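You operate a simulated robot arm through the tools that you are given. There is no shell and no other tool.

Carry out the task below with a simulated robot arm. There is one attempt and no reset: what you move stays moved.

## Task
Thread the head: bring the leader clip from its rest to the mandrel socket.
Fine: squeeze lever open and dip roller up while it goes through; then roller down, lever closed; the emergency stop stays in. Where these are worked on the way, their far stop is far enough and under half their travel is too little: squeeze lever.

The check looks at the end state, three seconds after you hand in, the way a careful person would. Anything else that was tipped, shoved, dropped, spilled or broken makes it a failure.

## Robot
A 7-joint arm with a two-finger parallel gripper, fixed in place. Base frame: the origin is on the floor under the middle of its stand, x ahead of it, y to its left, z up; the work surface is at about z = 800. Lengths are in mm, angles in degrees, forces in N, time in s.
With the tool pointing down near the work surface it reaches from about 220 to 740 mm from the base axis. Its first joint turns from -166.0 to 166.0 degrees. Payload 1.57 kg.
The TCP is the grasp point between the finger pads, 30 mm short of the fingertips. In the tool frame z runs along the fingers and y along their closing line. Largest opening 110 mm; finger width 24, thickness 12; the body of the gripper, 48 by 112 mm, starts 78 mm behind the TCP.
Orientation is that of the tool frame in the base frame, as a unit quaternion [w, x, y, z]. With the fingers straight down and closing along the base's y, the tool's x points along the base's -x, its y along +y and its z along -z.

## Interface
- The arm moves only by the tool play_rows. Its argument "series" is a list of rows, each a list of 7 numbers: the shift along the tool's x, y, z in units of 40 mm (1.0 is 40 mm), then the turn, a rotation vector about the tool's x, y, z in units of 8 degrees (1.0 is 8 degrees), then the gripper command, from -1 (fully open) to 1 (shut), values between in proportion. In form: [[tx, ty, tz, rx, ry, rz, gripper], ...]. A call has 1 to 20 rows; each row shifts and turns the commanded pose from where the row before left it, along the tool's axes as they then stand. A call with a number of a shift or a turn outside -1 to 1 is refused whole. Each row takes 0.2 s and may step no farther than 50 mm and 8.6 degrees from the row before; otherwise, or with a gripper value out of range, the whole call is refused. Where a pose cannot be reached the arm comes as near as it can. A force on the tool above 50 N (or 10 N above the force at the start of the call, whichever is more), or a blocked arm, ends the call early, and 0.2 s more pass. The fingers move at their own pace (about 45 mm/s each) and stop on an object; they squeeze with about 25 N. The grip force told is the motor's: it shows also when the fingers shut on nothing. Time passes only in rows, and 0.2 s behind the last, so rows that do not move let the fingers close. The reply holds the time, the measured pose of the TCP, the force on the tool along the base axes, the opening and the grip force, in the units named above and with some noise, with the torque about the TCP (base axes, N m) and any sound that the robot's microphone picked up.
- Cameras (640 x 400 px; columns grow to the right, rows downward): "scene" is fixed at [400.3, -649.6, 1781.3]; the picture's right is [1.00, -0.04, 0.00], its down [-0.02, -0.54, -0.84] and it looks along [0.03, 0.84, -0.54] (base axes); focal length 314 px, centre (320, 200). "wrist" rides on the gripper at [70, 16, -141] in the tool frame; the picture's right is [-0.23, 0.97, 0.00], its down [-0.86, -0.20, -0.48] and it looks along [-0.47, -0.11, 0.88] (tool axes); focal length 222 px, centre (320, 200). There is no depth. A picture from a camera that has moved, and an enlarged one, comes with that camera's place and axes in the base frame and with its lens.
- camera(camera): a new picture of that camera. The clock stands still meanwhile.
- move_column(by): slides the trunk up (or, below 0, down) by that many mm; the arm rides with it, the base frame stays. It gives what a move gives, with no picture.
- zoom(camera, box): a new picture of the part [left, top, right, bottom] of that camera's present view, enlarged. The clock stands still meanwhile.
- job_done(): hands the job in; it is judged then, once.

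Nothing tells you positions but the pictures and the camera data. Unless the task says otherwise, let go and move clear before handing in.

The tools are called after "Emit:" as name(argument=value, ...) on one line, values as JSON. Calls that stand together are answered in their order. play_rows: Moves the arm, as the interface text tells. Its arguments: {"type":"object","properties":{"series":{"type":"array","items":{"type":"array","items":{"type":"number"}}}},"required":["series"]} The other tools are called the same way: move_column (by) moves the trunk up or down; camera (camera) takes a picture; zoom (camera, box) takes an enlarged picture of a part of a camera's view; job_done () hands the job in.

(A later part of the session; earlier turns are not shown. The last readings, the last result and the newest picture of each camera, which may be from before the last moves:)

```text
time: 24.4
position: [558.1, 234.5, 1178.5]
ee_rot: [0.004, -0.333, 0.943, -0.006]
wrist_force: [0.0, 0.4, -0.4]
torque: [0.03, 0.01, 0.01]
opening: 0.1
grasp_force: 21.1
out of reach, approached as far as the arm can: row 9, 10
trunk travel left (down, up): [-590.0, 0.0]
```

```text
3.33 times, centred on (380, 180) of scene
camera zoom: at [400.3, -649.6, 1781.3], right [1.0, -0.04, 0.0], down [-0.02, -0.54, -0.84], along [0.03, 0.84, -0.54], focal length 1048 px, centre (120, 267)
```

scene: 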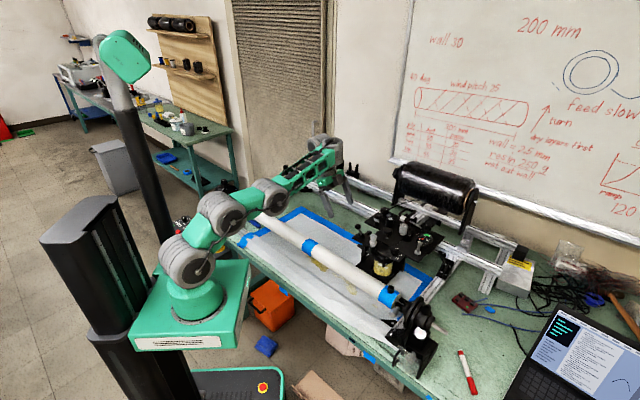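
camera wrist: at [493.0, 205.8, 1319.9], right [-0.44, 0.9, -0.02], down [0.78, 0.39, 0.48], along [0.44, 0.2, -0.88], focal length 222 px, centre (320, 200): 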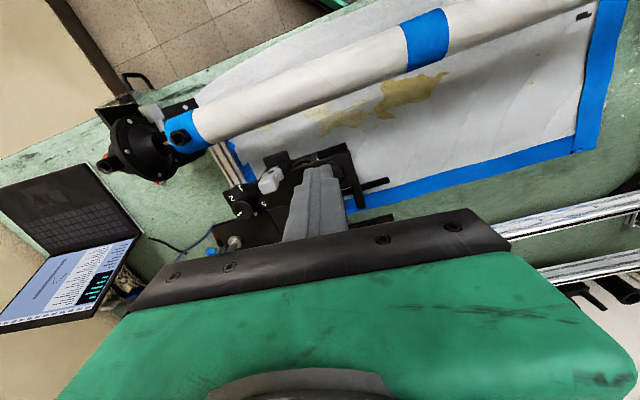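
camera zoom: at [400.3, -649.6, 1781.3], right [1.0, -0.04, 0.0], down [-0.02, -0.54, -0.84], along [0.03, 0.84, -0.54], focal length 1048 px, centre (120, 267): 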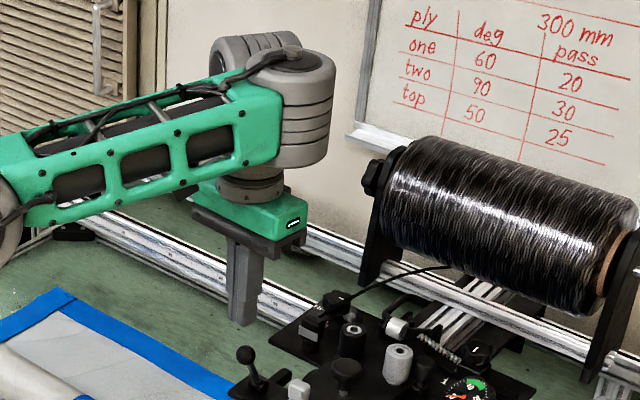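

The arm itself has room when the tool is higher relative to the trunk, so I'll raise and draw back the tool with the arm, and use the trunk for the vertical travel.

Emit:
play_rows(series=[[0, 0, -0.7, 0, 0, 0, 1], [0.33, -0.07, -0.7, 0, 0, 0, 1], [0.34, -0.08, 0, 0, 0, 0, 1]])

Emit:
move_column(by=-80)

Emit:
camera(camera="wrist")

Emit:
zoom(camera="scene", box=[310, 160, 430, 250])

```text
time: 25.2
position: [540.8, 215.3, 1235.8]
ee_rot: [0.005, -0.334, 0.943, -0.007]
wrist_force: [-0.2, -1.1, 0.2]
torque: [-0.04, -0.02, -0.05]
opening: 0.0
grasp_force: 21.4
trunk travel left (down, up): [-590.0, 0.0]
```

```text
time: 26.4
position: [540.8, 215.6, 1155.8]
ee_rot: [0.006, -0.334, 0.943, -0.008]
wrist_force: [-0.1, -0.2, 0.6]
torque: [0.0, 0.03, 0.01]
opening: 0.0
grasp_force: 20.7
trunk travel left (down, up): [-510.0, 80.0]
```

```text
taken
camera wrist: at [474.2, 185.2, 1295.7], right [-0.44, 0.9, -0.02], down [0.78, 0.39, 0.49], along [0.44, 0.2, -0.87], focal length 222 px, centre (320, 200)
```

wrist: 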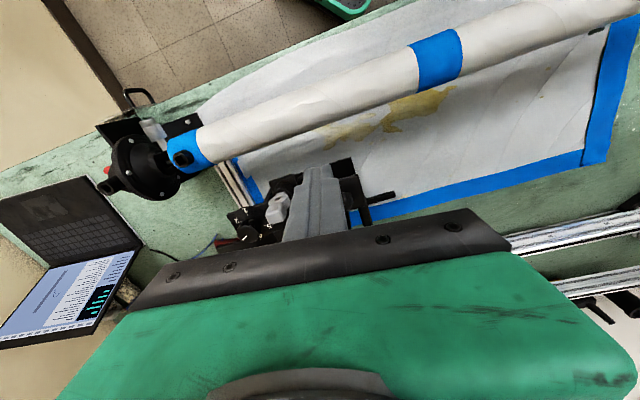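

```text
4.44 times, centred on (370, 205) of scene
camera zoom: at [400.3, -649.6, 1781.3], right [1.0, -0.04, 0.0], down [-0.02, -0.54, -0.84], along [0.03, 0.84, -0.54], focal length 1397 px, centre (98, 178)
```

zoom: 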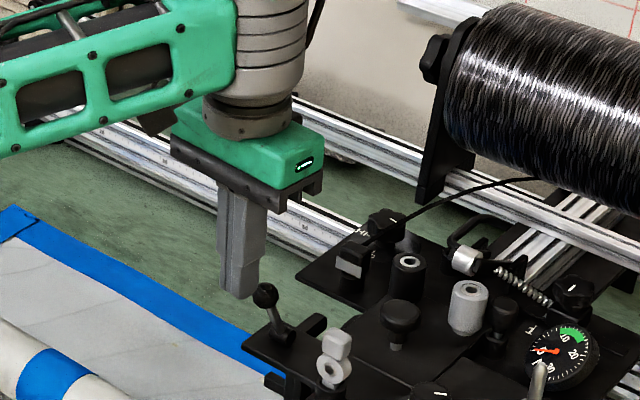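

The closed fingers are in front of and above the ball lever. I'll line up sideways and lower with the trunk to ball height.

Emit:
play_rows(series=[[0, 0.22, 0, 0, 0, 0, 1]])

Emit:
move_column(by=-62)

Emit:
zoom(camera="scene", box=[330, 190, 410, 250])

Emit:
zoom(camera="wrist", box=[240, 120, 420, 240])

```text
time: 26.8
position: [536.4, 222.1, 1155.1]
ee_rot: [0.005, -0.333, 0.943, -0.007]
wrist_force: [0.4, -0.7, 0.3]
torque: [0.01, -0.01, 0.0]
opening: 0.0
grasp_force: 21.0
trunk travel left (down, up): [-510.0, 80.0]
```

```text
time: 27.8
position: [535.9, 222.6, 1092.3]
ee_rot: [0.006, -0.334, 0.942, -0.007]
wrist_force: [-0.3, 0.3, -0.7]
torque: [0.02, -0.02, 0.01]
opening: 0.1
grasp_force: 21.1
trunk travel left (down, up): [-448.0, 142.0]
```

```text
6.67 times, centred on (370, 220) of scene
camera zoom: at [400.3, -649.6, 1781.3], right [1.0, -0.04, 0.0], down [-0.02, -0.54, -0.84], along [0.03, 0.84, -0.54], focal length 2095 px, centre (-13, 67)
```

zoom: 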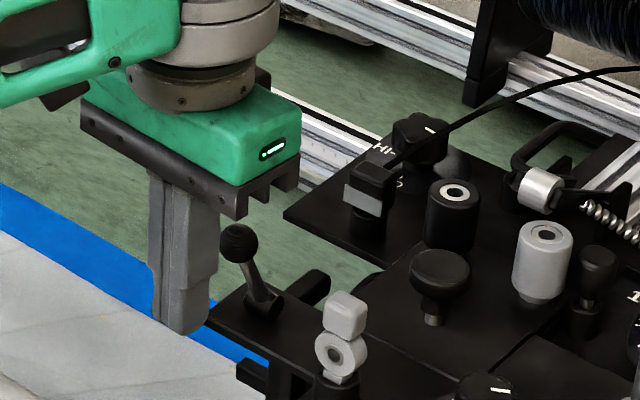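

```text
3.33 times, centred on (330, 180) of wrist
camera zoom: at [468.8, 192.4, 1232.8], right [-0.44, 0.9, -0.02], down [0.78, 0.39, 0.49], along [0.44, 0.2, -0.87], focal length 740 px, centre (287, 267)
```

zoom: 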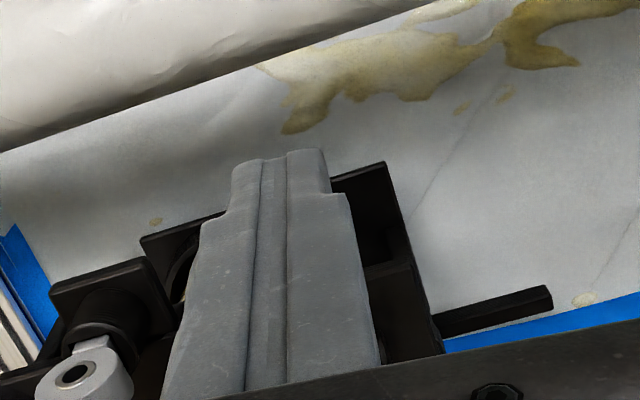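

The fingertips stand in front of the ball at the right height. I'll push the lever gently backward along the plate direction, away from the mandrel.

Emit:
play_rows(series=[[-0.2, 0.02, 0, 0, 0, 0, 1], [-0.2, 0.02, 0, 0, 0, 0, 1], [-0.2, 0.02, 0, 0, 0, 0, 1], [-0.2, 0.02, 0, 0, 0, 0, 1], [-0.2, 0.02, 0, 0, 0, 0, 1], [-0.2, 0.02, 0, 0, 0, 0, 1]])

Emit:
zoom(camera="scene", box=[330, 190, 410, 250])

```text
time: 29.2
position: [570.0, 256.1, 1092.3]
ee_rot: [0.005, -0.334, 0.943, -0.008]
wrist_force: [0.2, -0.7, -0.1]
torque: [-0.04, 0.0, -0.03]
opening: 0.0
grasp_force: 21.2
trunk travel left (down, up): [-448.0, 142.0]
```

```text
6.67 times, centred on (370, 220) of scene
camera zoom: at [400.3, -649.6, 1781.3], right [1.0, -0.04, 0.0], down [-0.02, -0.54, -0.84], along [0.03, 0.84, -0.54], focal length 2095 px, centre (-13, 67)
```

zoom: 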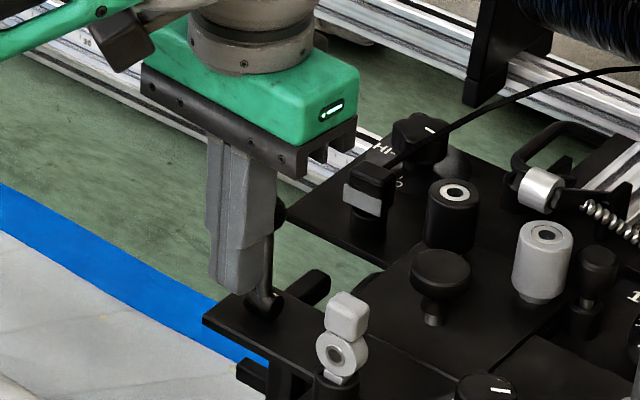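

The ball is moving with the fingers and the lever is now near upright. I'll keep pushing toward its far stop.

Emit:
play_rows(series=[[-0.2, 0.02, 0, 0, 0, 0, 1], [-0.2, 0.02, 0, 0, 0, 0, 1], [-0.2, 0.02, 0, 0, 0, 0, 1]])

Emit:
zoom(camera="scene", box=[330, 190, 410, 250])

```text
time: 30.0
position: [587.4, 273.2, 1093.4]
ee_rot: [0.005, -0.334, 0.943, -0.008]
wrist_force: [0.2, 0.5, -0.6]
torque: [-0.01, 0.0, 0.01]
opening: 0.0
grasp_force: 21.7
trunk travel left (down, up): [-448.0, 142.0]
```

```text
6.67 times, centred on (370, 220) of scene
camera zoom: at [400.3, -649.6, 1781.3], right [1.0, -0.04, 0.0], down [-0.02, -0.54, -0.84], along [0.03, 0.84, -0.54], focal length 2095 px, centre (-13, 67)
```

zoom: 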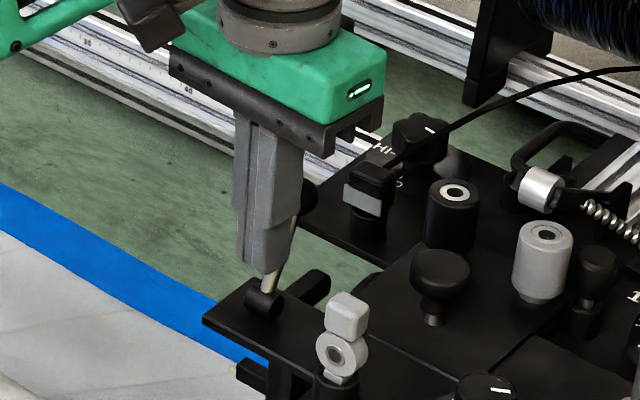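

The lever now leans backward past upright. I'll push on in small steps until I feel its stop.

Emit:
play_rows(series=[[-0.15, 0.015, 0, 0, 0, 0, 1], [-0.15, 0.015, 0, 0, 0, 0, 1], [-0.15, 0.015, 0, 0, 0, 0, 1]])

Emit:
zoom(camera="scene", box=[330, 190, 410, 250])

```text
time: 30.8
position: [592.2, 277.7, 1097.6]
ee_rot: [-0.002, -0.331, 0.943, -0.01]
wrist_force: [-22.9, -22.5, 8.2]
torque: [-0.48, 0.75, -0.14]
opening: 0.1
grasp_force: 21.7
trunk travel left (down, up): [-448.0, 142.0]
stopped in row 3: the force on the tool passed its limit at 56 N (the readings are from after the stop); the commanded pose is now the measured one
```

```text
6.67 times, centred on (370, 220) of scene
camera zoom: at [400.3, -649.6, 1781.3], right [1.0, -0.04, 0.0], down [-0.02, -0.54, -0.84], along [0.03, 0.84, -0.54], focal length 2095 px, centre (-13, 67)
```

zoom: 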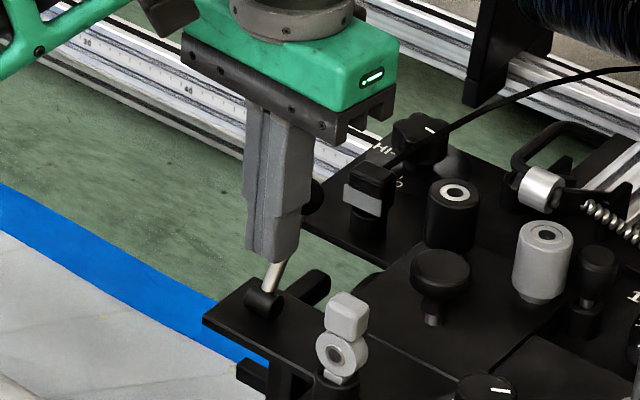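

The far stop is reached with a firm counterforce. I'll back off toward the mandrel and see that the lever stays open.

Emit:
play_rows(series=[[0.3, -0.03, 0, 0, 0, 0, 1], [0.6, -0.06, 0, 0, 0, 0, 1], [0.6, -0.06, 0, 0, 0, 0, 1]])

Emit:
move_column(by=80)

Emit:
zoom(camera="scene", box=[330, 190, 410, 250])

Emit:
zoom(camera="scene", box=[350, 235, 414, 275])

```text
time: 31.6
position: [552.4, 239.5, 1094.0]
ee_rot: [-0.001, -0.332, 0.943, -0.009]
wrist_force: [-0.6, 0.0, -0.4]
torque: [0.0, 0.01, -0.01]
opening: 0.0
grasp_force: 21.5
trunk travel left (down, up): [-448.0, 142.0]
```

```text
time: 32.7
position: [553.9, 239.1, 1173.5]
ee_rot: [-0.002, -0.333, 0.943, -0.009]
wrist_force: [0.6, -0.6, -0.3]
torque: [0.0, 0.0, -0.02]
opening: 0.0
grasp_force: 21.7
trunk travel left (down, up): [-528.0, 62.0]
```

```text
6.67 times, centred on (370, 220) of scene
camera zoom: at [400.3, -649.6, 1781.3], right [1.0, -0.04, 0.0], down [-0.02, -0.54, -0.84], along [0.03, 0.84, -0.54], focal length 2095 px, centre (-13, 67)
```

zoom: 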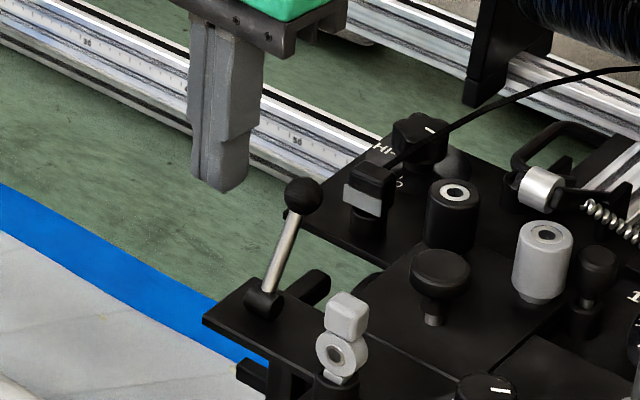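

```text
10.00 times, centred on (382, 255) of scene
camera zoom: at [400.3, -649.6, 1781.3], right [1.0, -0.04, 0.0], down [-0.02, -0.54, -0.84], along [0.03, 0.84, -0.54], focal length 3143 px, centre (-300, -350)
```

zoom: 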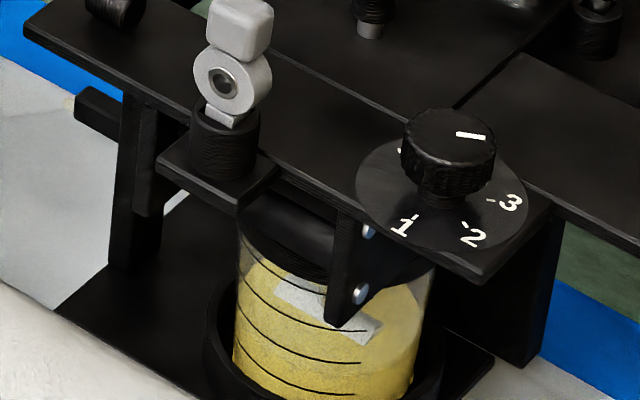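

The lever stays back at its far stop. I'll compare the head with the earlier picture to see what else moved with it.

Emit:
zoom(camera="scene", box=[330, 190, 470, 290])

Emit:
zoom(camera="scene", box=[360, 250, 392, 270])

```text
4.00 times, centred on (400, 240) of scene
camera zoom: at [400.3, -649.6, 1781.3], right [1.0, -0.04, 0.0], down [-0.02, -0.54, -0.84], along [0.03, 0.84, -0.54], focal length 1257 px, centre (0, 40)
```

zoom: 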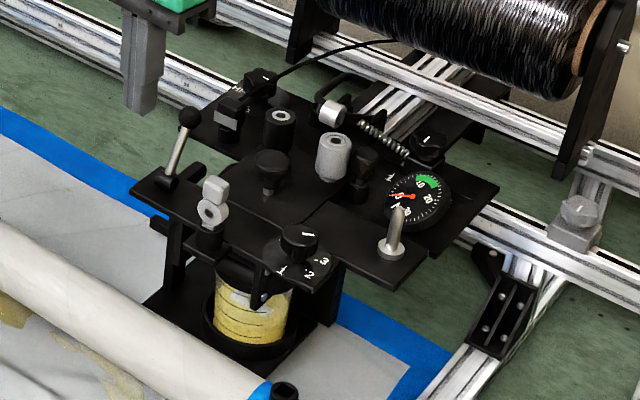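

```text
16.00 times, centred on (376, 260) of scene
camera zoom: at [400.3, -649.6, 1781.3], right [1.0, -0.04, 0.0], down [-0.02, -0.54, -0.84], along [0.03, 0.84, -0.54], focal length 5029 px, centre (-576, -760)
```

zoom: 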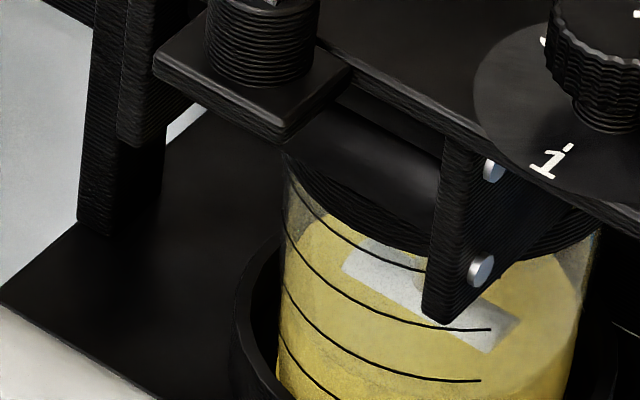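

The squeeze lever stays open at its far stop. Next comes the mushroom knob at about (687, 266, 1053), which lies near the reach limit, so I'll raise the trunk, move out and tilt the tool outward about 20°.

Emit:
move_column(by=62)

Emit:
play_rows(series=[[-0.5, -0.25, 0.2, 0, 0, 0, -0.4], [-0.64, -0.35, 0.4, 0, 0, 0, -0.4], [-0.64, -0.35, 0.4, 0, 0, 0, -0.4], [-0.14, -0.1, 0.2, 0, -0.6, 0, -0.4], [0, 0, 0, 0, -0.9, 0, -0.4], [0, 0, 0, 0, -0.9, 0, -0.4]])

Emit:
camera(camera="wrist")

```text
time: 33.8
position: [553.9, 239.0, 1234.6]
ee_rot: [-0.002, -0.333, 0.943, -0.009]
wrist_force: [-0.5, -0.7, 1.1]
torque: [0.03, 0.01, 0.04]
opening: 0.0
grasp_force: 21.5
trunk travel left (down, up): [-590.0, 0.0]
```

```text
time: 35.2
position: [640.6, 255.2, 1188.6]
ee_rot: [0.156, -0.33, 0.93, 0.047]
wrist_force: [1.3, 0.6, -0.2]
torque: [-0.01, -0.01, -0.02]
opening: 77.0
grasp_force: 0.0
trunk travel left (down, up): [-590.0, 0.0]
```

```text
taken
camera wrist: at [542.1, 198.7, 1298.8], right [-0.45, 0.89, 0.06], down [0.63, 0.27, 0.73], along [0.64, 0.36, -0.68], focal length 222 px, centre (320, 200)
```

wrist: 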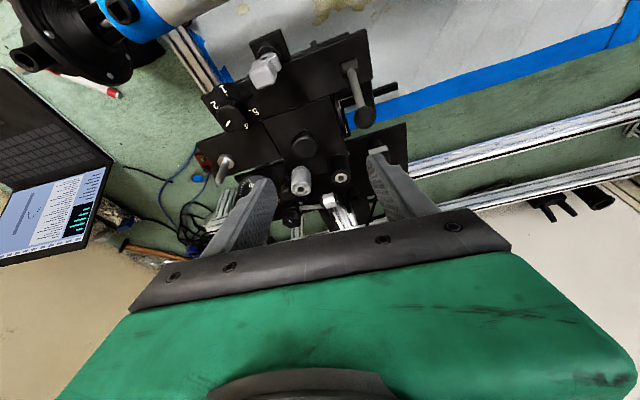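

The arm takes this tilted pose well, and the mushroom knob is in clear view. I'll zoom to refine its position.

Emit:
zoom(camera="wrist", box=[240, 90, 400, 210])

Emit:
zoom(camera="scene", box=[372, 218, 404, 238])

Emit:
zoom(camera="wrist", box=[90, 0, 190, 60])

```text
3.33 times, centred on (320, 150) of wrist
camera zoom: at [542.1, 198.7, 1298.8], right [-0.45, 0.89, 0.06], down [0.63, 0.27, 0.73], along [0.64, 0.36, -0.68], focal length 740 px, centre (320, 367)
```

zoom: 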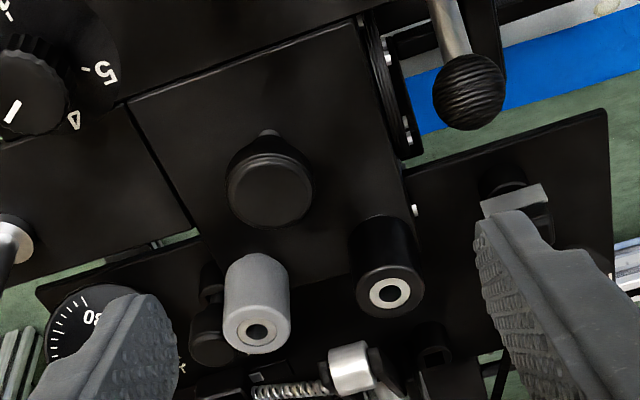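

```text
16.00 times, centred on (388, 228) of scene
camera zoom: at [400.3, -649.6, 1781.3], right [1.0, -0.04, 0.0], down [-0.02, -0.54, -0.84], along [0.03, 0.84, -0.54], focal length 5029 px, centre (-768, -248)
```

zoom: 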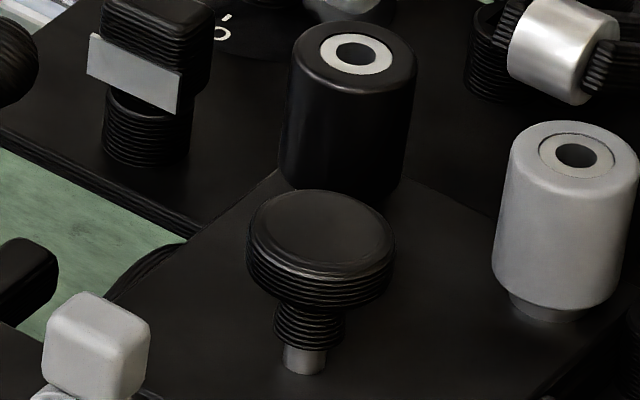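

```text
6.40 times, centred on (140, 30) of wrist
camera zoom: at [542.1, 198.7, 1298.8], right [-0.45, 0.89, 0.06], down [0.63, 0.27, 0.73], along [0.64, 0.36, -0.68], focal length 1422 px, centre (1472, 1288)
```

zoom: 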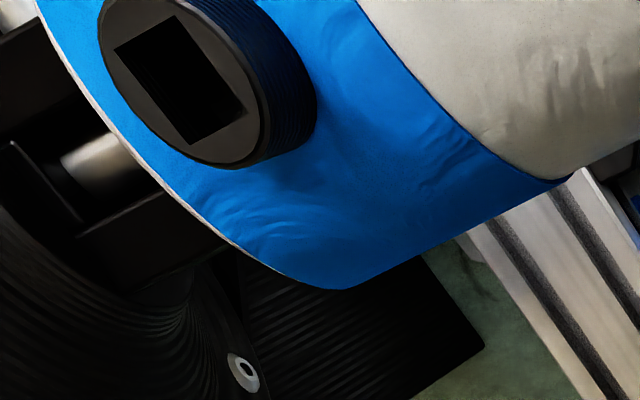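

The knob's top centre is at about (689, 265, 1054) with a head about 35 mm across. I'll move over it and check before lowering.

Emit:
play_rows(series=[[-0.137, -0.177, 0.6, 0, 0, 0, -0.4], [-0.137, -0.177, 0.8, 0, 0, 0, -0.4], [-0.137, -0.177, 0.83, 0, 0, 0, -0.4]])

Emit:
camera(camera="wrist")

Emit:
zoom(camera="scene", box=[340, 180, 440, 250])

```text
time: 36.0
position: [689.8, 266.3, 1109.9]
ee_rot: [0.157, -0.329, 0.93, 0.046]
wrist_force: [0.7, -1.0, -0.1]
torque: [0.01, 0.04, -0.04]
opening: 77.1
grasp_force: 0.0
trunk travel left (down, up): [-590.0, 0.0]
```

```text
taken
camera wrist: at [592.8, 210.4, 1220.4], right [-0.45, 0.89, 0.06], down [0.63, 0.27, 0.73], along [0.64, 0.36, -0.68], focal length 222 px, centre (320, 200)
```

wrist: 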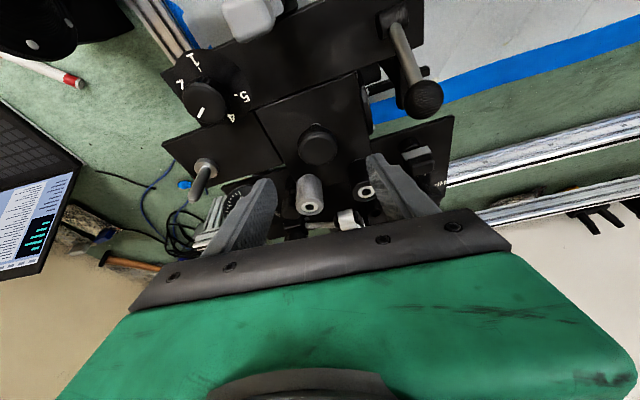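

```text
5.71 times, centred on (390, 215) of scene
camera zoom: at [400.3, -649.6, 1781.3], right [1.0, -0.04, 0.0], down [-0.02, -0.54, -0.84], along [0.03, 0.84, -0.54], focal length 1796 px, centre (-80, 114)
```

zoom: 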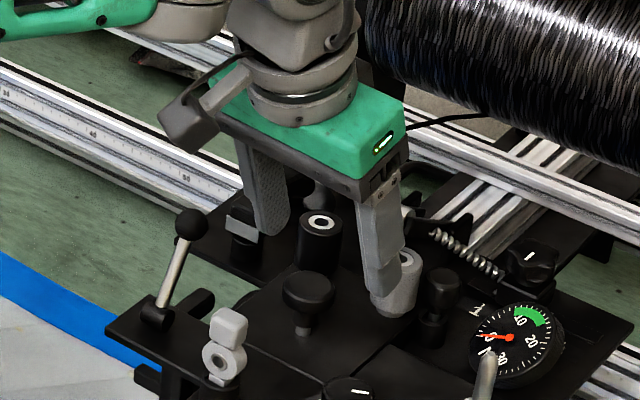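

The knob sits between the fingers. I'll zoom to check the sideways centring before lowering.

Emit:
zoom(camera="wrist", box=[240, 100, 400, 200])

```text
4.00 times, centred on (320, 150) of wrist
camera zoom: at [592.8, 210.4, 1220.4], right [-0.45, 0.89, 0.06], down [0.63, 0.27, 0.73], along [0.64, 0.36, -0.68], focal length 888 px, centre (320, 400)
```

zoom: 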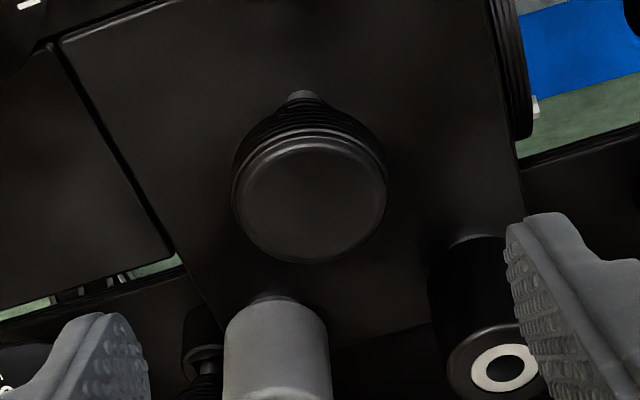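

Centred well; the refined knob position is about (691, 267). I'll lower straight down around it and close.

Emit:
play_rows(series=[[0.147, 0.003, 0.48, 0, 0, 0, -0.4], [0.147, 0.003, 0.48, 0, 0, 0, -0.4], [0.147, 0.003, 0.48, 0, 0, 0, -0.4], [0, 0, 0, 0, 0, 0, -0.4]])

Emit:
zoom(camera="scene", box=[350, 200, 430, 250])

Emit:
zoom(camera="wrist", box=[240, 110, 400, 210])

```text
time: 37.0
position: [691.5, 266.2, 1059.0]
ee_rot: [0.164, -0.33, 0.928, 0.047]
wrist_force: [-1.0, -0.9, 36.7]
torque: [1.08, 1.03, 0.37]
opening: 77.1
grasp_force: 0.0
trunk travel left (down, up): [-590.0, 0.0]
```

```text
8.00 times, centred on (390, 225) of scene
camera zoom: at [400.3, -649.6, 1781.3], right [1.0, -0.04, 0.0], down [-0.02, -0.54, -0.84], along [0.03, 0.84, -0.54], focal length 2514 px, centre (-240, 0)
```

zoom: 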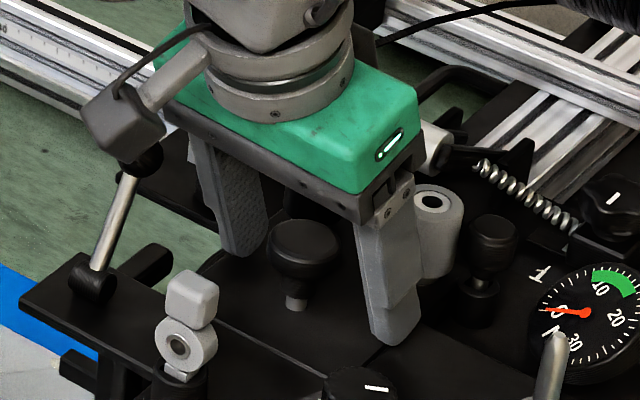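

```text
4.00 times, centred on (320, 160) of wrist
camera zoom: at [591.6, 209.2, 1167.0], right [-0.45, 0.89, 0.06], down [0.62, 0.26, 0.74], along [0.65, 0.37, -0.67], focal length 888 px, centre (320, 360)
```

zoom: 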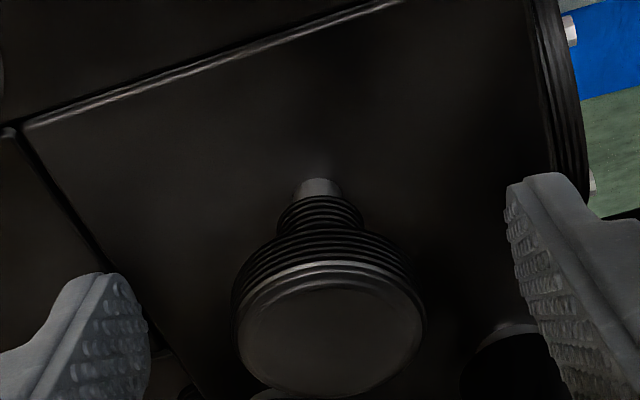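

Something pushes up on the left finger (about 37 N) before I reach the planned depth, so I'll stop and look closely at what it touches.

Emit:
zoom(camera="scene", box=[364, 210, 404, 240])

Emit:
camera(camera="wrist")

Emit:
zoom(camera="wrist", box=[350, 110, 470, 210])

```text
13.33 times, centred on (384, 225) of scene
camera zoom: at [400.3, -649.6, 1781.3], right [1.0, -0.04, 0.0], down [-0.02, -0.54, -0.84], along [0.03, 0.84, -0.54], focal length 4191 px, centre (-533, -133)
```

zoom: 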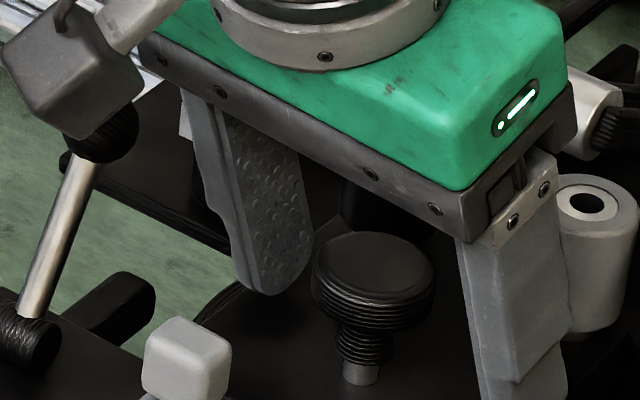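

```text
taken
camera wrist: at [591.6, 209.2, 1167.0], right [-0.45, 0.89, 0.06], down [0.62, 0.26, 0.74], along [0.65, 0.37, -0.67], focal length 222 px, centre (320, 200)
```

wrist: 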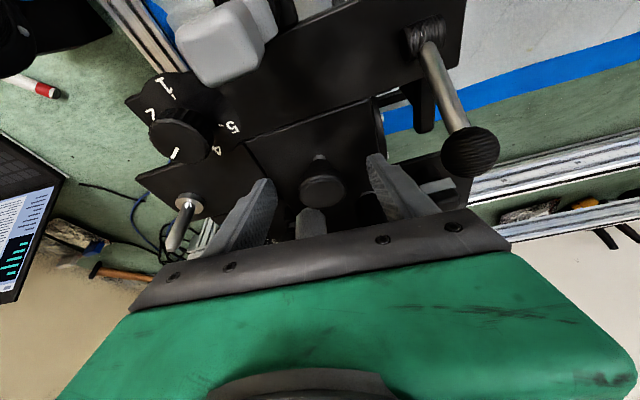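

```text
4.00 times, centred on (410, 160) of wrist
camera zoom: at [591.6, 209.2, 1167.0], right [-0.45, 0.89, 0.06], down [0.62, 0.26, 0.74], along [0.65, 0.37, -0.67], focal length 888 px, centre (-40, 360)
```

zoom: 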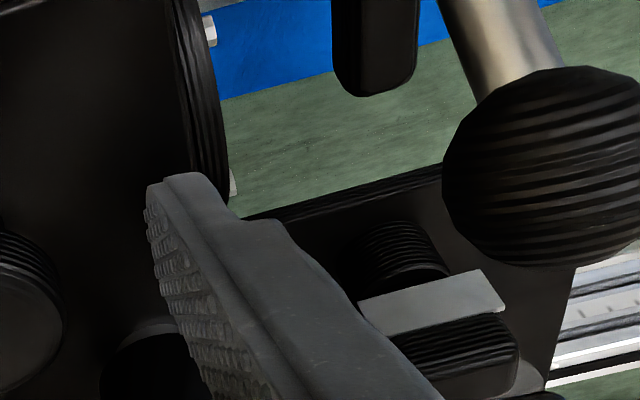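

By the torque, the left fingertip is resting on the cover plate: the plate is really near z ≈ 1025 and the knob's top near 1065, because my fixed-camera heights read about 8–15 mm low. I'll lift slightly, shift inward a little, and re-check.

Emit:
play_rows(series=[[0.03, 0.02, -0.38, 0, 0, 0, -0.4], [0, 0, 0, 0, 0, 0, -0.4]])

Emit:
zoom(camera="wrist", box=[240, 110, 400, 210])

```text
time: 37.6
position: [683.3, 261.4, 1058.6]
ee_rot: [0.151, -0.33, 0.931, 0.047]
wrist_force: [0.0, 0.3, -0.4]
torque: [-0.01, 0.0, 0.01]
opening: 77.1
grasp_force: 0.0
trunk travel left (down, up): [-590.0, 0.0]
```

```text
4.00 times, centred on (320, 160) of wrist
camera zoom: at [586.5, 205.9, 1170.0], right [-0.44, 0.89, 0.06], down [0.63, 0.27, 0.72], along [0.63, 0.36, -0.69], focal length 888 px, centre (320, 360)
```

zoom: 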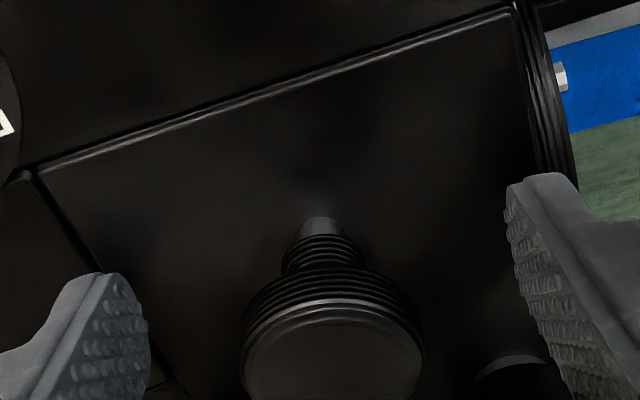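

No contact force now and the knob head is centred between the pads. I'll close on it.

Emit:
play_rows(series=[[0, 0, 0, 0, 0, 0, 0.2], [0, 0, 0, 0, 0, 0, 1], [0, 0, 0, 0, 0, 0, 1], [0, 0, 0, 0, 0, 0, 1], [0, 0, 0, 0, 0, 0, 1]])

Emit:
zoom(camera="scene", box=[364, 210, 404, 240])

```text
time: 38.8
position: [685.5, 263.6, 1062.2]
ee_rot: [0.156, -0.331, 0.93, 0.047]
wrist_force: [-6.4, 4.0, -2.6]
torque: [0.02, 0.09, 0.06]
opening: 33.0
grasp_force: 34.8
trunk travel left (down, up): [-590.0, 0.0]
```

```text
13.33 times, centred on (384, 225) of scene
camera zoom: at [400.3, -649.6, 1781.3], right [1.0, -0.04, 0.0], down [-0.02, -0.54, -0.84], along [0.03, 0.84, -0.54], focal length 4191 px, centre (-533, -133)
```

zoom: 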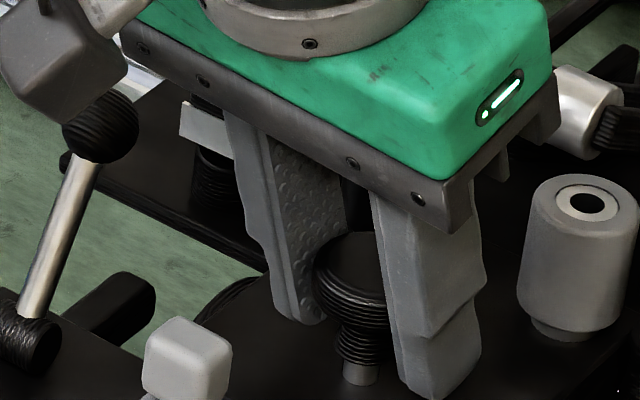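

The knob is gripped at 33 mm. I'll pull gently straight up in small steps and watch the force and the drum.

Emit:
play_rows(series=[[-0.032, 0, -0.095, 0, 0, 0, 1], [-0.032, 0, -0.095, 0, 0, 0, 1], [-0.032, 0, -0.095, 0, 0, 0, 1]])

Emit:
zoom(camera="scene", box=[364, 210, 404, 240])

```text
time: 39.6
position: [685.1, 263.8, 1075.1]
ee_rot: [0.155, -0.33, 0.93, 0.047]
wrist_force: [-4.9, 2.6, -2.9]
torque: [-0.39, 0.48, 0.08]
opening: 32.9
grasp_force: 40.4
trunk travel left (down, up): [-590.0, 0.0]
```

```text
13.33 times, centred on (384, 225) of scene
camera zoom: at [400.3, -649.6, 1781.3], right [1.0, -0.04, 0.0], down [-0.02, -0.54, -0.84], along [0.03, 0.84, -0.54], focal length 4191 px, centre (-533, -133)
```

zoom: 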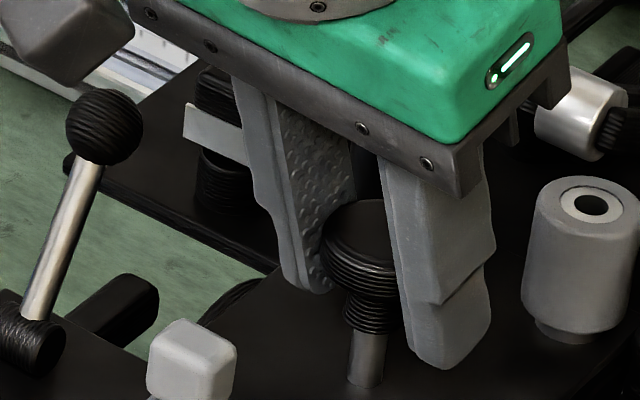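

The knob is rising with little resistance and the stem is getting longer. I'll keep pulling up toward its upper stop.

Emit:
play_rows(series=[[-0.032, 0, -0.095, 0, 0, 0, 1], [-0.032, 0, -0.095, 0, 0, 0, 1], [-0.032, 0, -0.095, 0, 0, 0, 1], [-0.032, 0, -0.095, 0, 0, 0, 1]])

Emit:
zoom(camera="scene", box=[364, 210, 404, 240])

Emit:
zoom(camera="scene", box=[350, 235, 414, 275])

```text
time: 40.6
position: [684.6, 262.0, 1090.5]
ee_rot: [0.156, -0.331, 0.929, 0.047]
wrist_force: [-3.5, 1.1, -2.3]
torque: [0.14, -0.26, -0.01]
opening: 32.8
grasp_force: 40.3
trunk travel left (down, up): [-590.0, 0.0]
```

```text
13.33 times, centred on (384, 225) of scene
camera zoom: at [400.3, -649.6, 1781.3], right [1.0, -0.04, 0.0], down [-0.02, -0.54, -0.84], along [0.03, 0.84, -0.54], focal length 4191 px, centre (-533, -133)
```

zoom: 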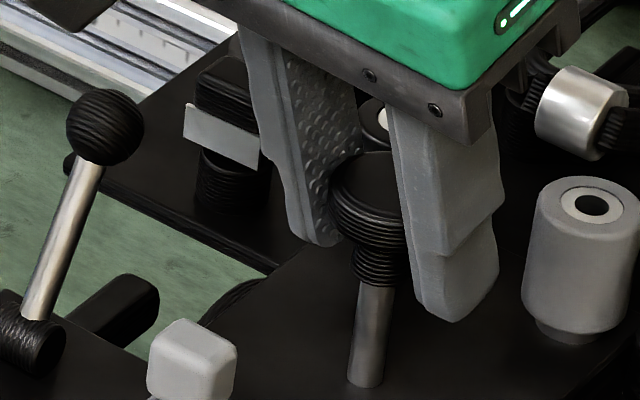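

```text
10.00 times, centred on (382, 255) of scene
camera zoom: at [400.3, -649.6, 1781.3], right [1.0, -0.04, 0.0], down [-0.02, -0.54, -0.84], along [0.03, 0.84, -0.54], focal length 3143 px, centre (-300, -350)
```

zoom: 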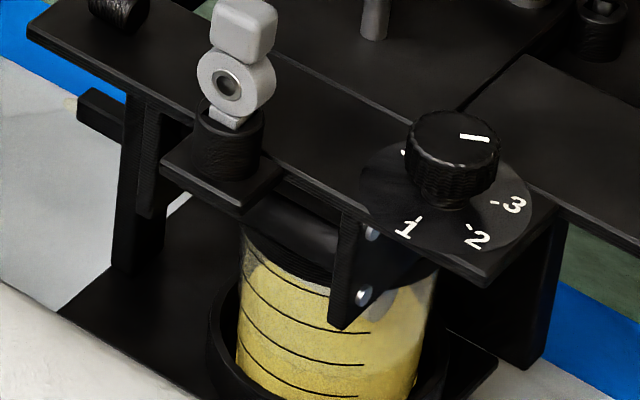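

A pale shape that was in the resin before has gone, so the knob does lift the dip roller. I'll keep going up to the stop.

Emit:
play_rows(series=[[-0.032, 0, -0.095, 0, 0, 0, 1], [-0.032, 0, -0.095, 0, 0, 0, 1], [-0.032, 0, -0.095, 0, 0, 0, 1], [-0.032, 0, -0.095, 0, 0, 0, 1]])

Emit:
zoom(camera="scene", box=[364, 205, 404, 235])

```text
time: 41.6
position: [685.5, 262.3, 1106.9]
ee_rot: [0.156, -0.33, 0.93, 0.047]
wrist_force: [0.0, -1.9, -3.5]
torque: [-0.16, 0.07, -0.1]
opening: 32.8
grasp_force: 41.1
trunk travel left (down, up): [-590.0, 0.0]
```

```text
13.33 times, centred on (384, 220) of scene
camera zoom: at [400.3, -649.6, 1781.3], right [1.0, -0.04, 0.0], down [-0.02, -0.54, -0.84], along [0.03, 0.84, -0.54], focal length 4191 px, centre (-533, -67)
```

zoom: 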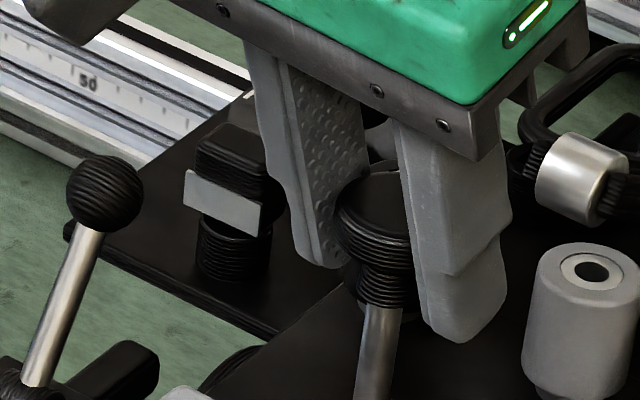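

The knob has risen 45 mm and still moves freely. I'll continue in small steps until it meets a stop.

Emit:
play_rows(series=[[-0.032, 0, -0.095, 0, 0, 0, 1], [-0.032, 0, -0.095, 0, 0, 0, 1], [-0.032, 0, -0.095, 0, 0, 0, 1]])

Emit:
zoom(camera="scene", box=[364, 205, 404, 235])

```text
time: 42.4
position: [685.1, 262.0, 1118.1]
ee_rot: [0.155, -0.33, 0.93, 0.047]
wrist_force: [2.7, -1.7, -2.8]
torque: [0.09, -0.16, -0.14]
opening: 32.9
grasp_force: 41.3
trunk travel left (down, up): [-590.0, 0.0]
```

```text
13.33 times, centred on (384, 220) of scene
camera zoom: at [400.3, -649.6, 1781.3], right [1.0, -0.04, 0.0], down [-0.02, -0.54, -0.84], along [0.03, 0.84, -0.54], focal length 4191 px, centre (-533, -67)
```

zoom: 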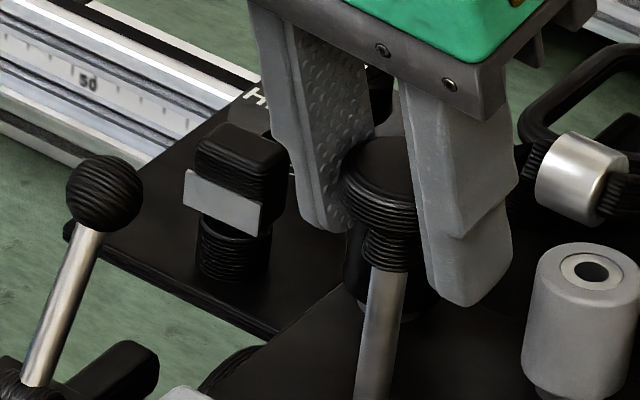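

Lifted about 56 mm with no stop yet. I'll go on carefully and look at the stem's foot and the drum.

Emit:
play_rows(series=[[-0.032, 0, -0.095, 0, 0, 0, 1], [-0.032, 0, -0.095, 0, 0, 0, 1], [-0.032, 0, -0.095, 0, 0, 0, 1]])

Emit:
zoom(camera="scene", box=[360, 205, 424, 245])

Emit:
zoom(camera="scene", box=[350, 235, 414, 275])

```text
time: 43.2
position: [684.6, 263.0, 1131.4]
ee_rot: [0.156, -0.329, 0.93, 0.046]
wrist_force: [1.7, -1.5, -3.7]
torque: [-0.07, 0.05, -0.13]
opening: 32.9
grasp_force: 40.6
trunk travel left (down, up): [-590.0, 0.0]
```

```text
10.00 times, centred on (392, 225) of scene
camera zoom: at [400.3, -649.6, 1781.3], right [1.0, -0.04, 0.0], down [-0.02, -0.54, -0.84], along [0.03, 0.84, -0.54], focal length 3143 px, centre (-400, -50)
```

zoom: 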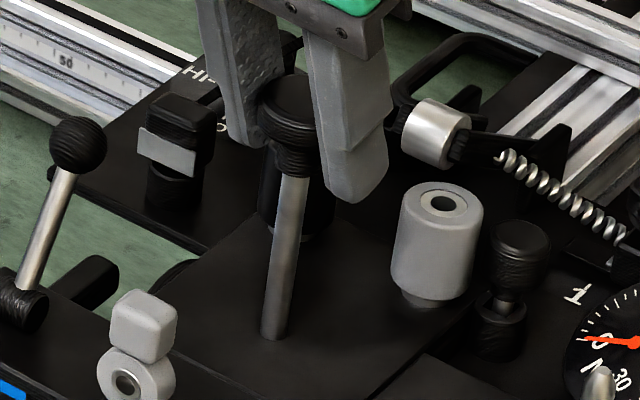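

```text
10.00 times, centred on (382, 255) of scene
camera zoom: at [400.3, -649.6, 1781.3], right [1.0, -0.04, 0.0], down [-0.02, -0.54, -0.84], along [0.03, 0.84, -0.54], focal length 3143 px, centre (-300, -350)
```

zoom: 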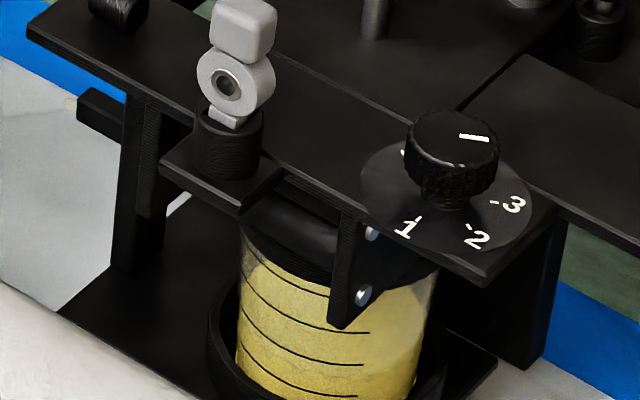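

About 69 mm up now with the stem still sliding freely out of the cover. I'll continue a little at a time.

Emit:
play_rows(series=[[-0.032, 0, -0.095, 0, 0, 0, 1], [-0.032, 0, -0.095, 0, 0, 0, 1], [-0.032, 0, -0.095, 0, 0, 0, 1]])

Emit:
zoom(camera="scene", box=[360, 205, 424, 245])

```text
time: 44.0
position: [685.1, 263.2, 1143.2]
ee_rot: [0.156, -0.33, 0.93, 0.047]
wrist_force: [1.9, -2.8, -1.6]
torque: [0.05, -0.17, -0.07]
opening: 32.6
grasp_force: 41.1
trunk travel left (down, up): [-590.0, 0.0]
```

```text
10.00 times, centred on (392, 225) of scene
camera zoom: at [400.3, -649.6, 1781.3], right [1.0, -0.04, 0.0], down [-0.02, -0.54, -0.84], along [0.03, 0.84, -0.54], focal length 3143 px, centre (-400, -50)
```

zoom: 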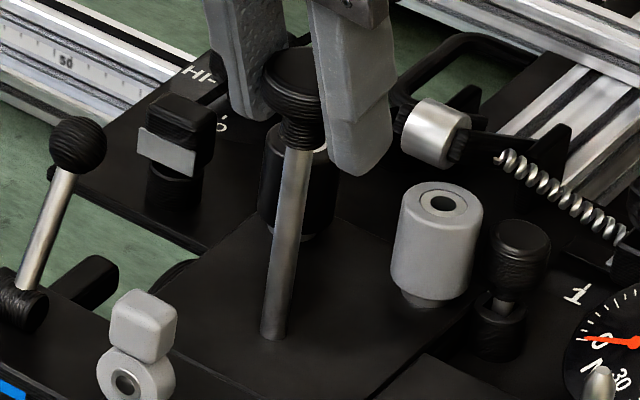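

Over 80 mm and still free; the stem is vertical and the cover undisturbed. I'll continue toward the stop.

Emit:
play_rows(series=[[-0.032, 0, -0.095, 0, 0, 0, 1], [-0.032, 0, -0.095, 0, 0, 0, 1], [-0.032, 0, -0.095, 0, 0, 0, 1], [-0.032, 0, -0.095, 0, 0, 0, 1]])

Emit:
zoom(camera="scene", box=[360, 205, 424, 245])

```text
time: 45.0
position: [684.1, 262.2, 1159.2]
ee_rot: [0.156, -0.33, 0.93, 0.046]
wrist_force: [2.0, -2.5, -2.8]
torque: [-0.04, -0.06, -0.13]
opening: 32.8
grasp_force: 40.9
trunk travel left (down, up): [-590.0, 0.0]
```

```text
10.00 times, centred on (392, 225) of scene
camera zoom: at [400.3, -649.6, 1781.3], right [1.0, -0.04, 0.0], down [-0.02, -0.54, -0.84], along [0.03, 0.84, -0.54], focal length 3143 px, centre (-400, -50)
```

zoom: 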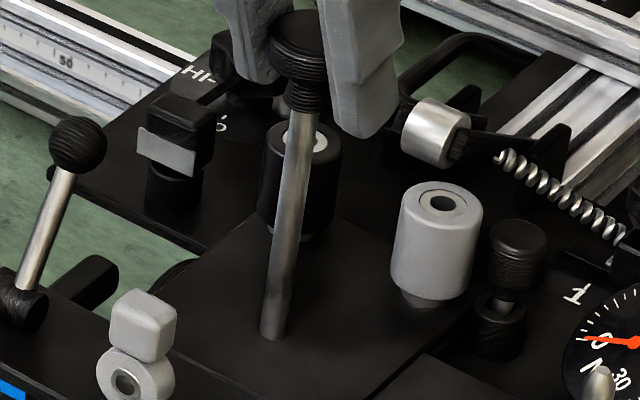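

Nearly 100 mm now. I'll keep on in small steps; the arm still has some height to spare here.

Emit:
play_rows(series=[[-0.032, 0, -0.095, 0, 0, 0, 1], [-0.032, 0, -0.095, 0, 0, 0, 1], [-0.032, 0, -0.095, 0, 0, 0, 1], [-0.032, 0, -0.095, 0, 0, 0, 1]])

Emit:
zoom(camera="scene", box=[360, 195, 424, 235])

```text
time: 46.0
position: [685.0, 263.2, 1172.6]
ee_rot: [0.153, -0.329, 0.93, 0.047]
wrist_force: [-1.6, -4.2, -12.4]
torque: [0.39, -0.64, 0.04]
opening: 32.8
grasp_force: 41.2
trunk travel left (down, up): [-590.0, 0.0]
```

```text
10.00 times, centred on (392, 215) of scene
camera zoom: at [400.3, -649.6, 1781.3], right [1.0, -0.04, 0.0], down [-0.02, -0.54, -0.84], along [0.03, 0.84, -0.54], focal length 3143 px, centre (-400, 50)
```

zoom: 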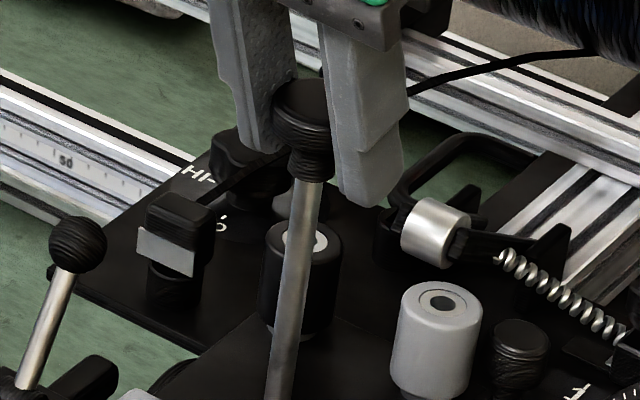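

It has reached its upper stop at about 110 mm of lift (12 N counterforce). I'll ease back 2 mm and check whether friction holds the roller before letting go.

Emit:
play_rows(series=[[0.016, 0, 0.0475, 0, 0, 0, 1], [0.016, 0, 0.0475, 0, 0, 0, 1]])

Emit:
play_rows(series=[[0.0, 0, 0.0, 0, 0, 0, 0.42]])

Emit:
zoom(camera="scene", box=[360, 195, 424, 235])

```text
time: 46.6
position: [685.3, 263.2, 1172.1]
ee_rot: [0.157, -0.33, 0.93, 0.047]
wrist_force: [-1.4, -4.8, -4.6]
torque: [-0.6, 0.69, -0.02]
opening: 32.8
grasp_force: 40.8
trunk travel left (down, up): [-590.0, 0.0]
```

```text
time: 47.0
position: [685.8, 264.6, 1173.3]
ee_rot: [0.159, -0.33, 0.929, 0.048]
wrist_force: [4.0, -3.4, -0.2]
torque: [0.1, -0.2, -0.06]
opening: 33.3
grasp_force: 20.9
trunk travel left (down, up): [-590.0, 0.0]
```

```text
10.00 times, centred on (392, 215) of scene
camera zoom: at [400.3, -649.6, 1781.3], right [1.0, -0.04, 0.0], down [-0.02, -0.54, -0.84], along [0.03, 0.84, -0.54], focal length 3143 px, centre (-400, 50)
```

zoom: 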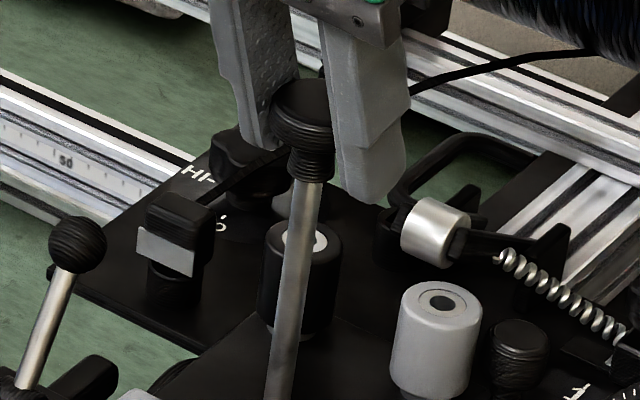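

The force on the tool has nearly vanished and the knob holds its height. I'll open a little more and check that it stays up.

Emit:
play_rows(series=[[0.0, 0, 0.0, 0, 0, 0, 0.3]])

Emit:
zoom(camera="scene", box=[360, 195, 424, 235])

```text
time: 47.4
position: [684.9, 263.9, 1172.8]
ee_rot: [0.158, -0.33, 0.93, 0.046]
wrist_force: [-0.3, 0.0, 0.1]
torque: [0.01, -0.01, -0.03]
opening: 38.5
grasp_force: 0.0
trunk travel left (down, up): [-590.0, 0.0]
```

```text
10.00 times, centred on (392, 215) of scene
camera zoom: at [400.3, -649.6, 1781.3], right [1.0, -0.04, 0.0], down [-0.02, -0.54, -0.84], along [0.03, 0.84, -0.54], focal length 3143 px, centre (-400, 50)
```

zoom: 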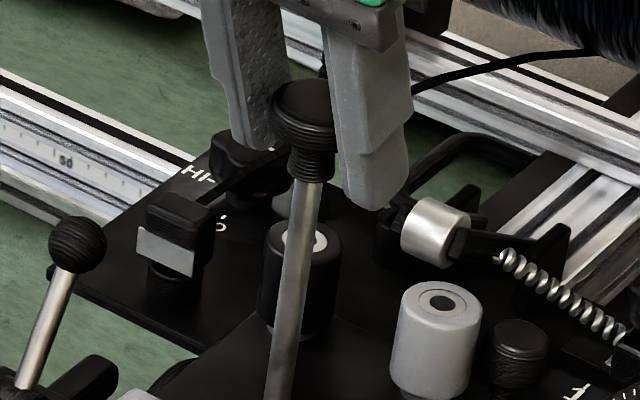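

The roller stays up on its own. I'll raise the tool clear above the knob, back off, and move left toward the clip to look at it closely.

Emit:
play_rows(series=[[0, 0, 0, 0, 0, 0, -0.6], [-0.185, 0, -0.545, 0, 0, 0, -0.6], [-0.185, 0, -0.545, 0, 0, 0, -0.6], [0.47, -0.05, -0.16, 0, 0, 0, -0.6], [0.47, -0.05, -0.16, 0, 0, 0, -0.6], [0.075, 0.78, -0.04, 0, 0, 0, -0.6], [0.075, 0.78, -0.04, 0, 0, 0, -0.6], [0.075, 0.78, -0.04, 0, 0, 0, -0.6]])

Emit:
camera(camera="wrist")

Emit:
zoom(camera="scene", box=[330, 160, 450, 240])

```text
time: 49.2
position: [588.7, 304.0, 1217.8]
ee_rot: [0.157, -0.329, 0.93, 0.046]
wrist_force: [-0.2, -0.3, -0.4]
torque: [0.02, 0.0, 0.03]
opening: 87.9
grasp_force: 0.0
trunk travel left (down, up): [-590.0, 0.0]
```

```text
taken
camera wrist: at [490.6, 247.5, 1328.3], right [-0.45, 0.89, 0.06], down [0.63, 0.27, 0.73], along [0.64, 0.36, -0.68], focal length 222 px, centre (320, 200)
```

wrist: 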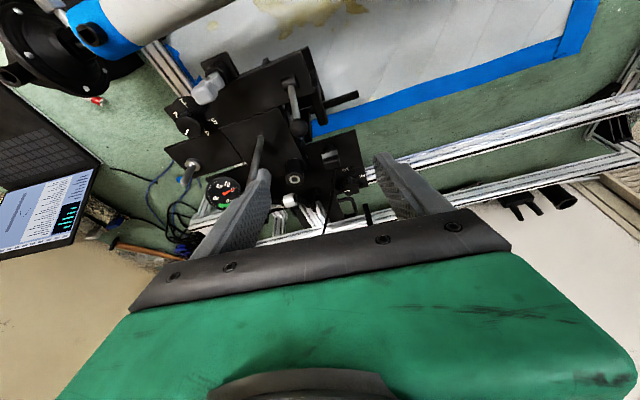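

```text
5.00 times, centred on (390, 200) of scene
camera zoom: at [400.3, -649.6, 1781.3], right [1.0, -0.04, 0.0], down [-0.02, -0.54, -0.84], along [0.03, 0.84, -0.54], focal length 1572 px, centre (-30, 200)
```

zoom: 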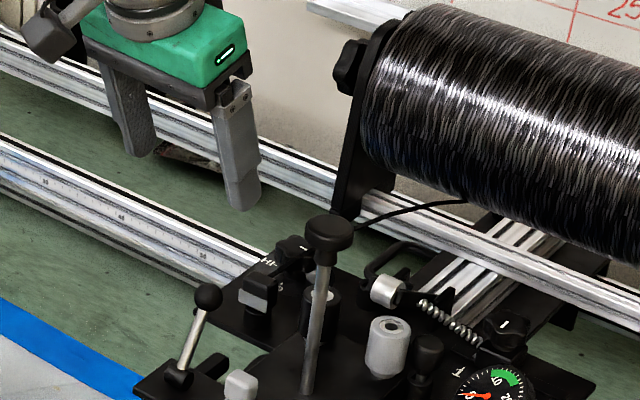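

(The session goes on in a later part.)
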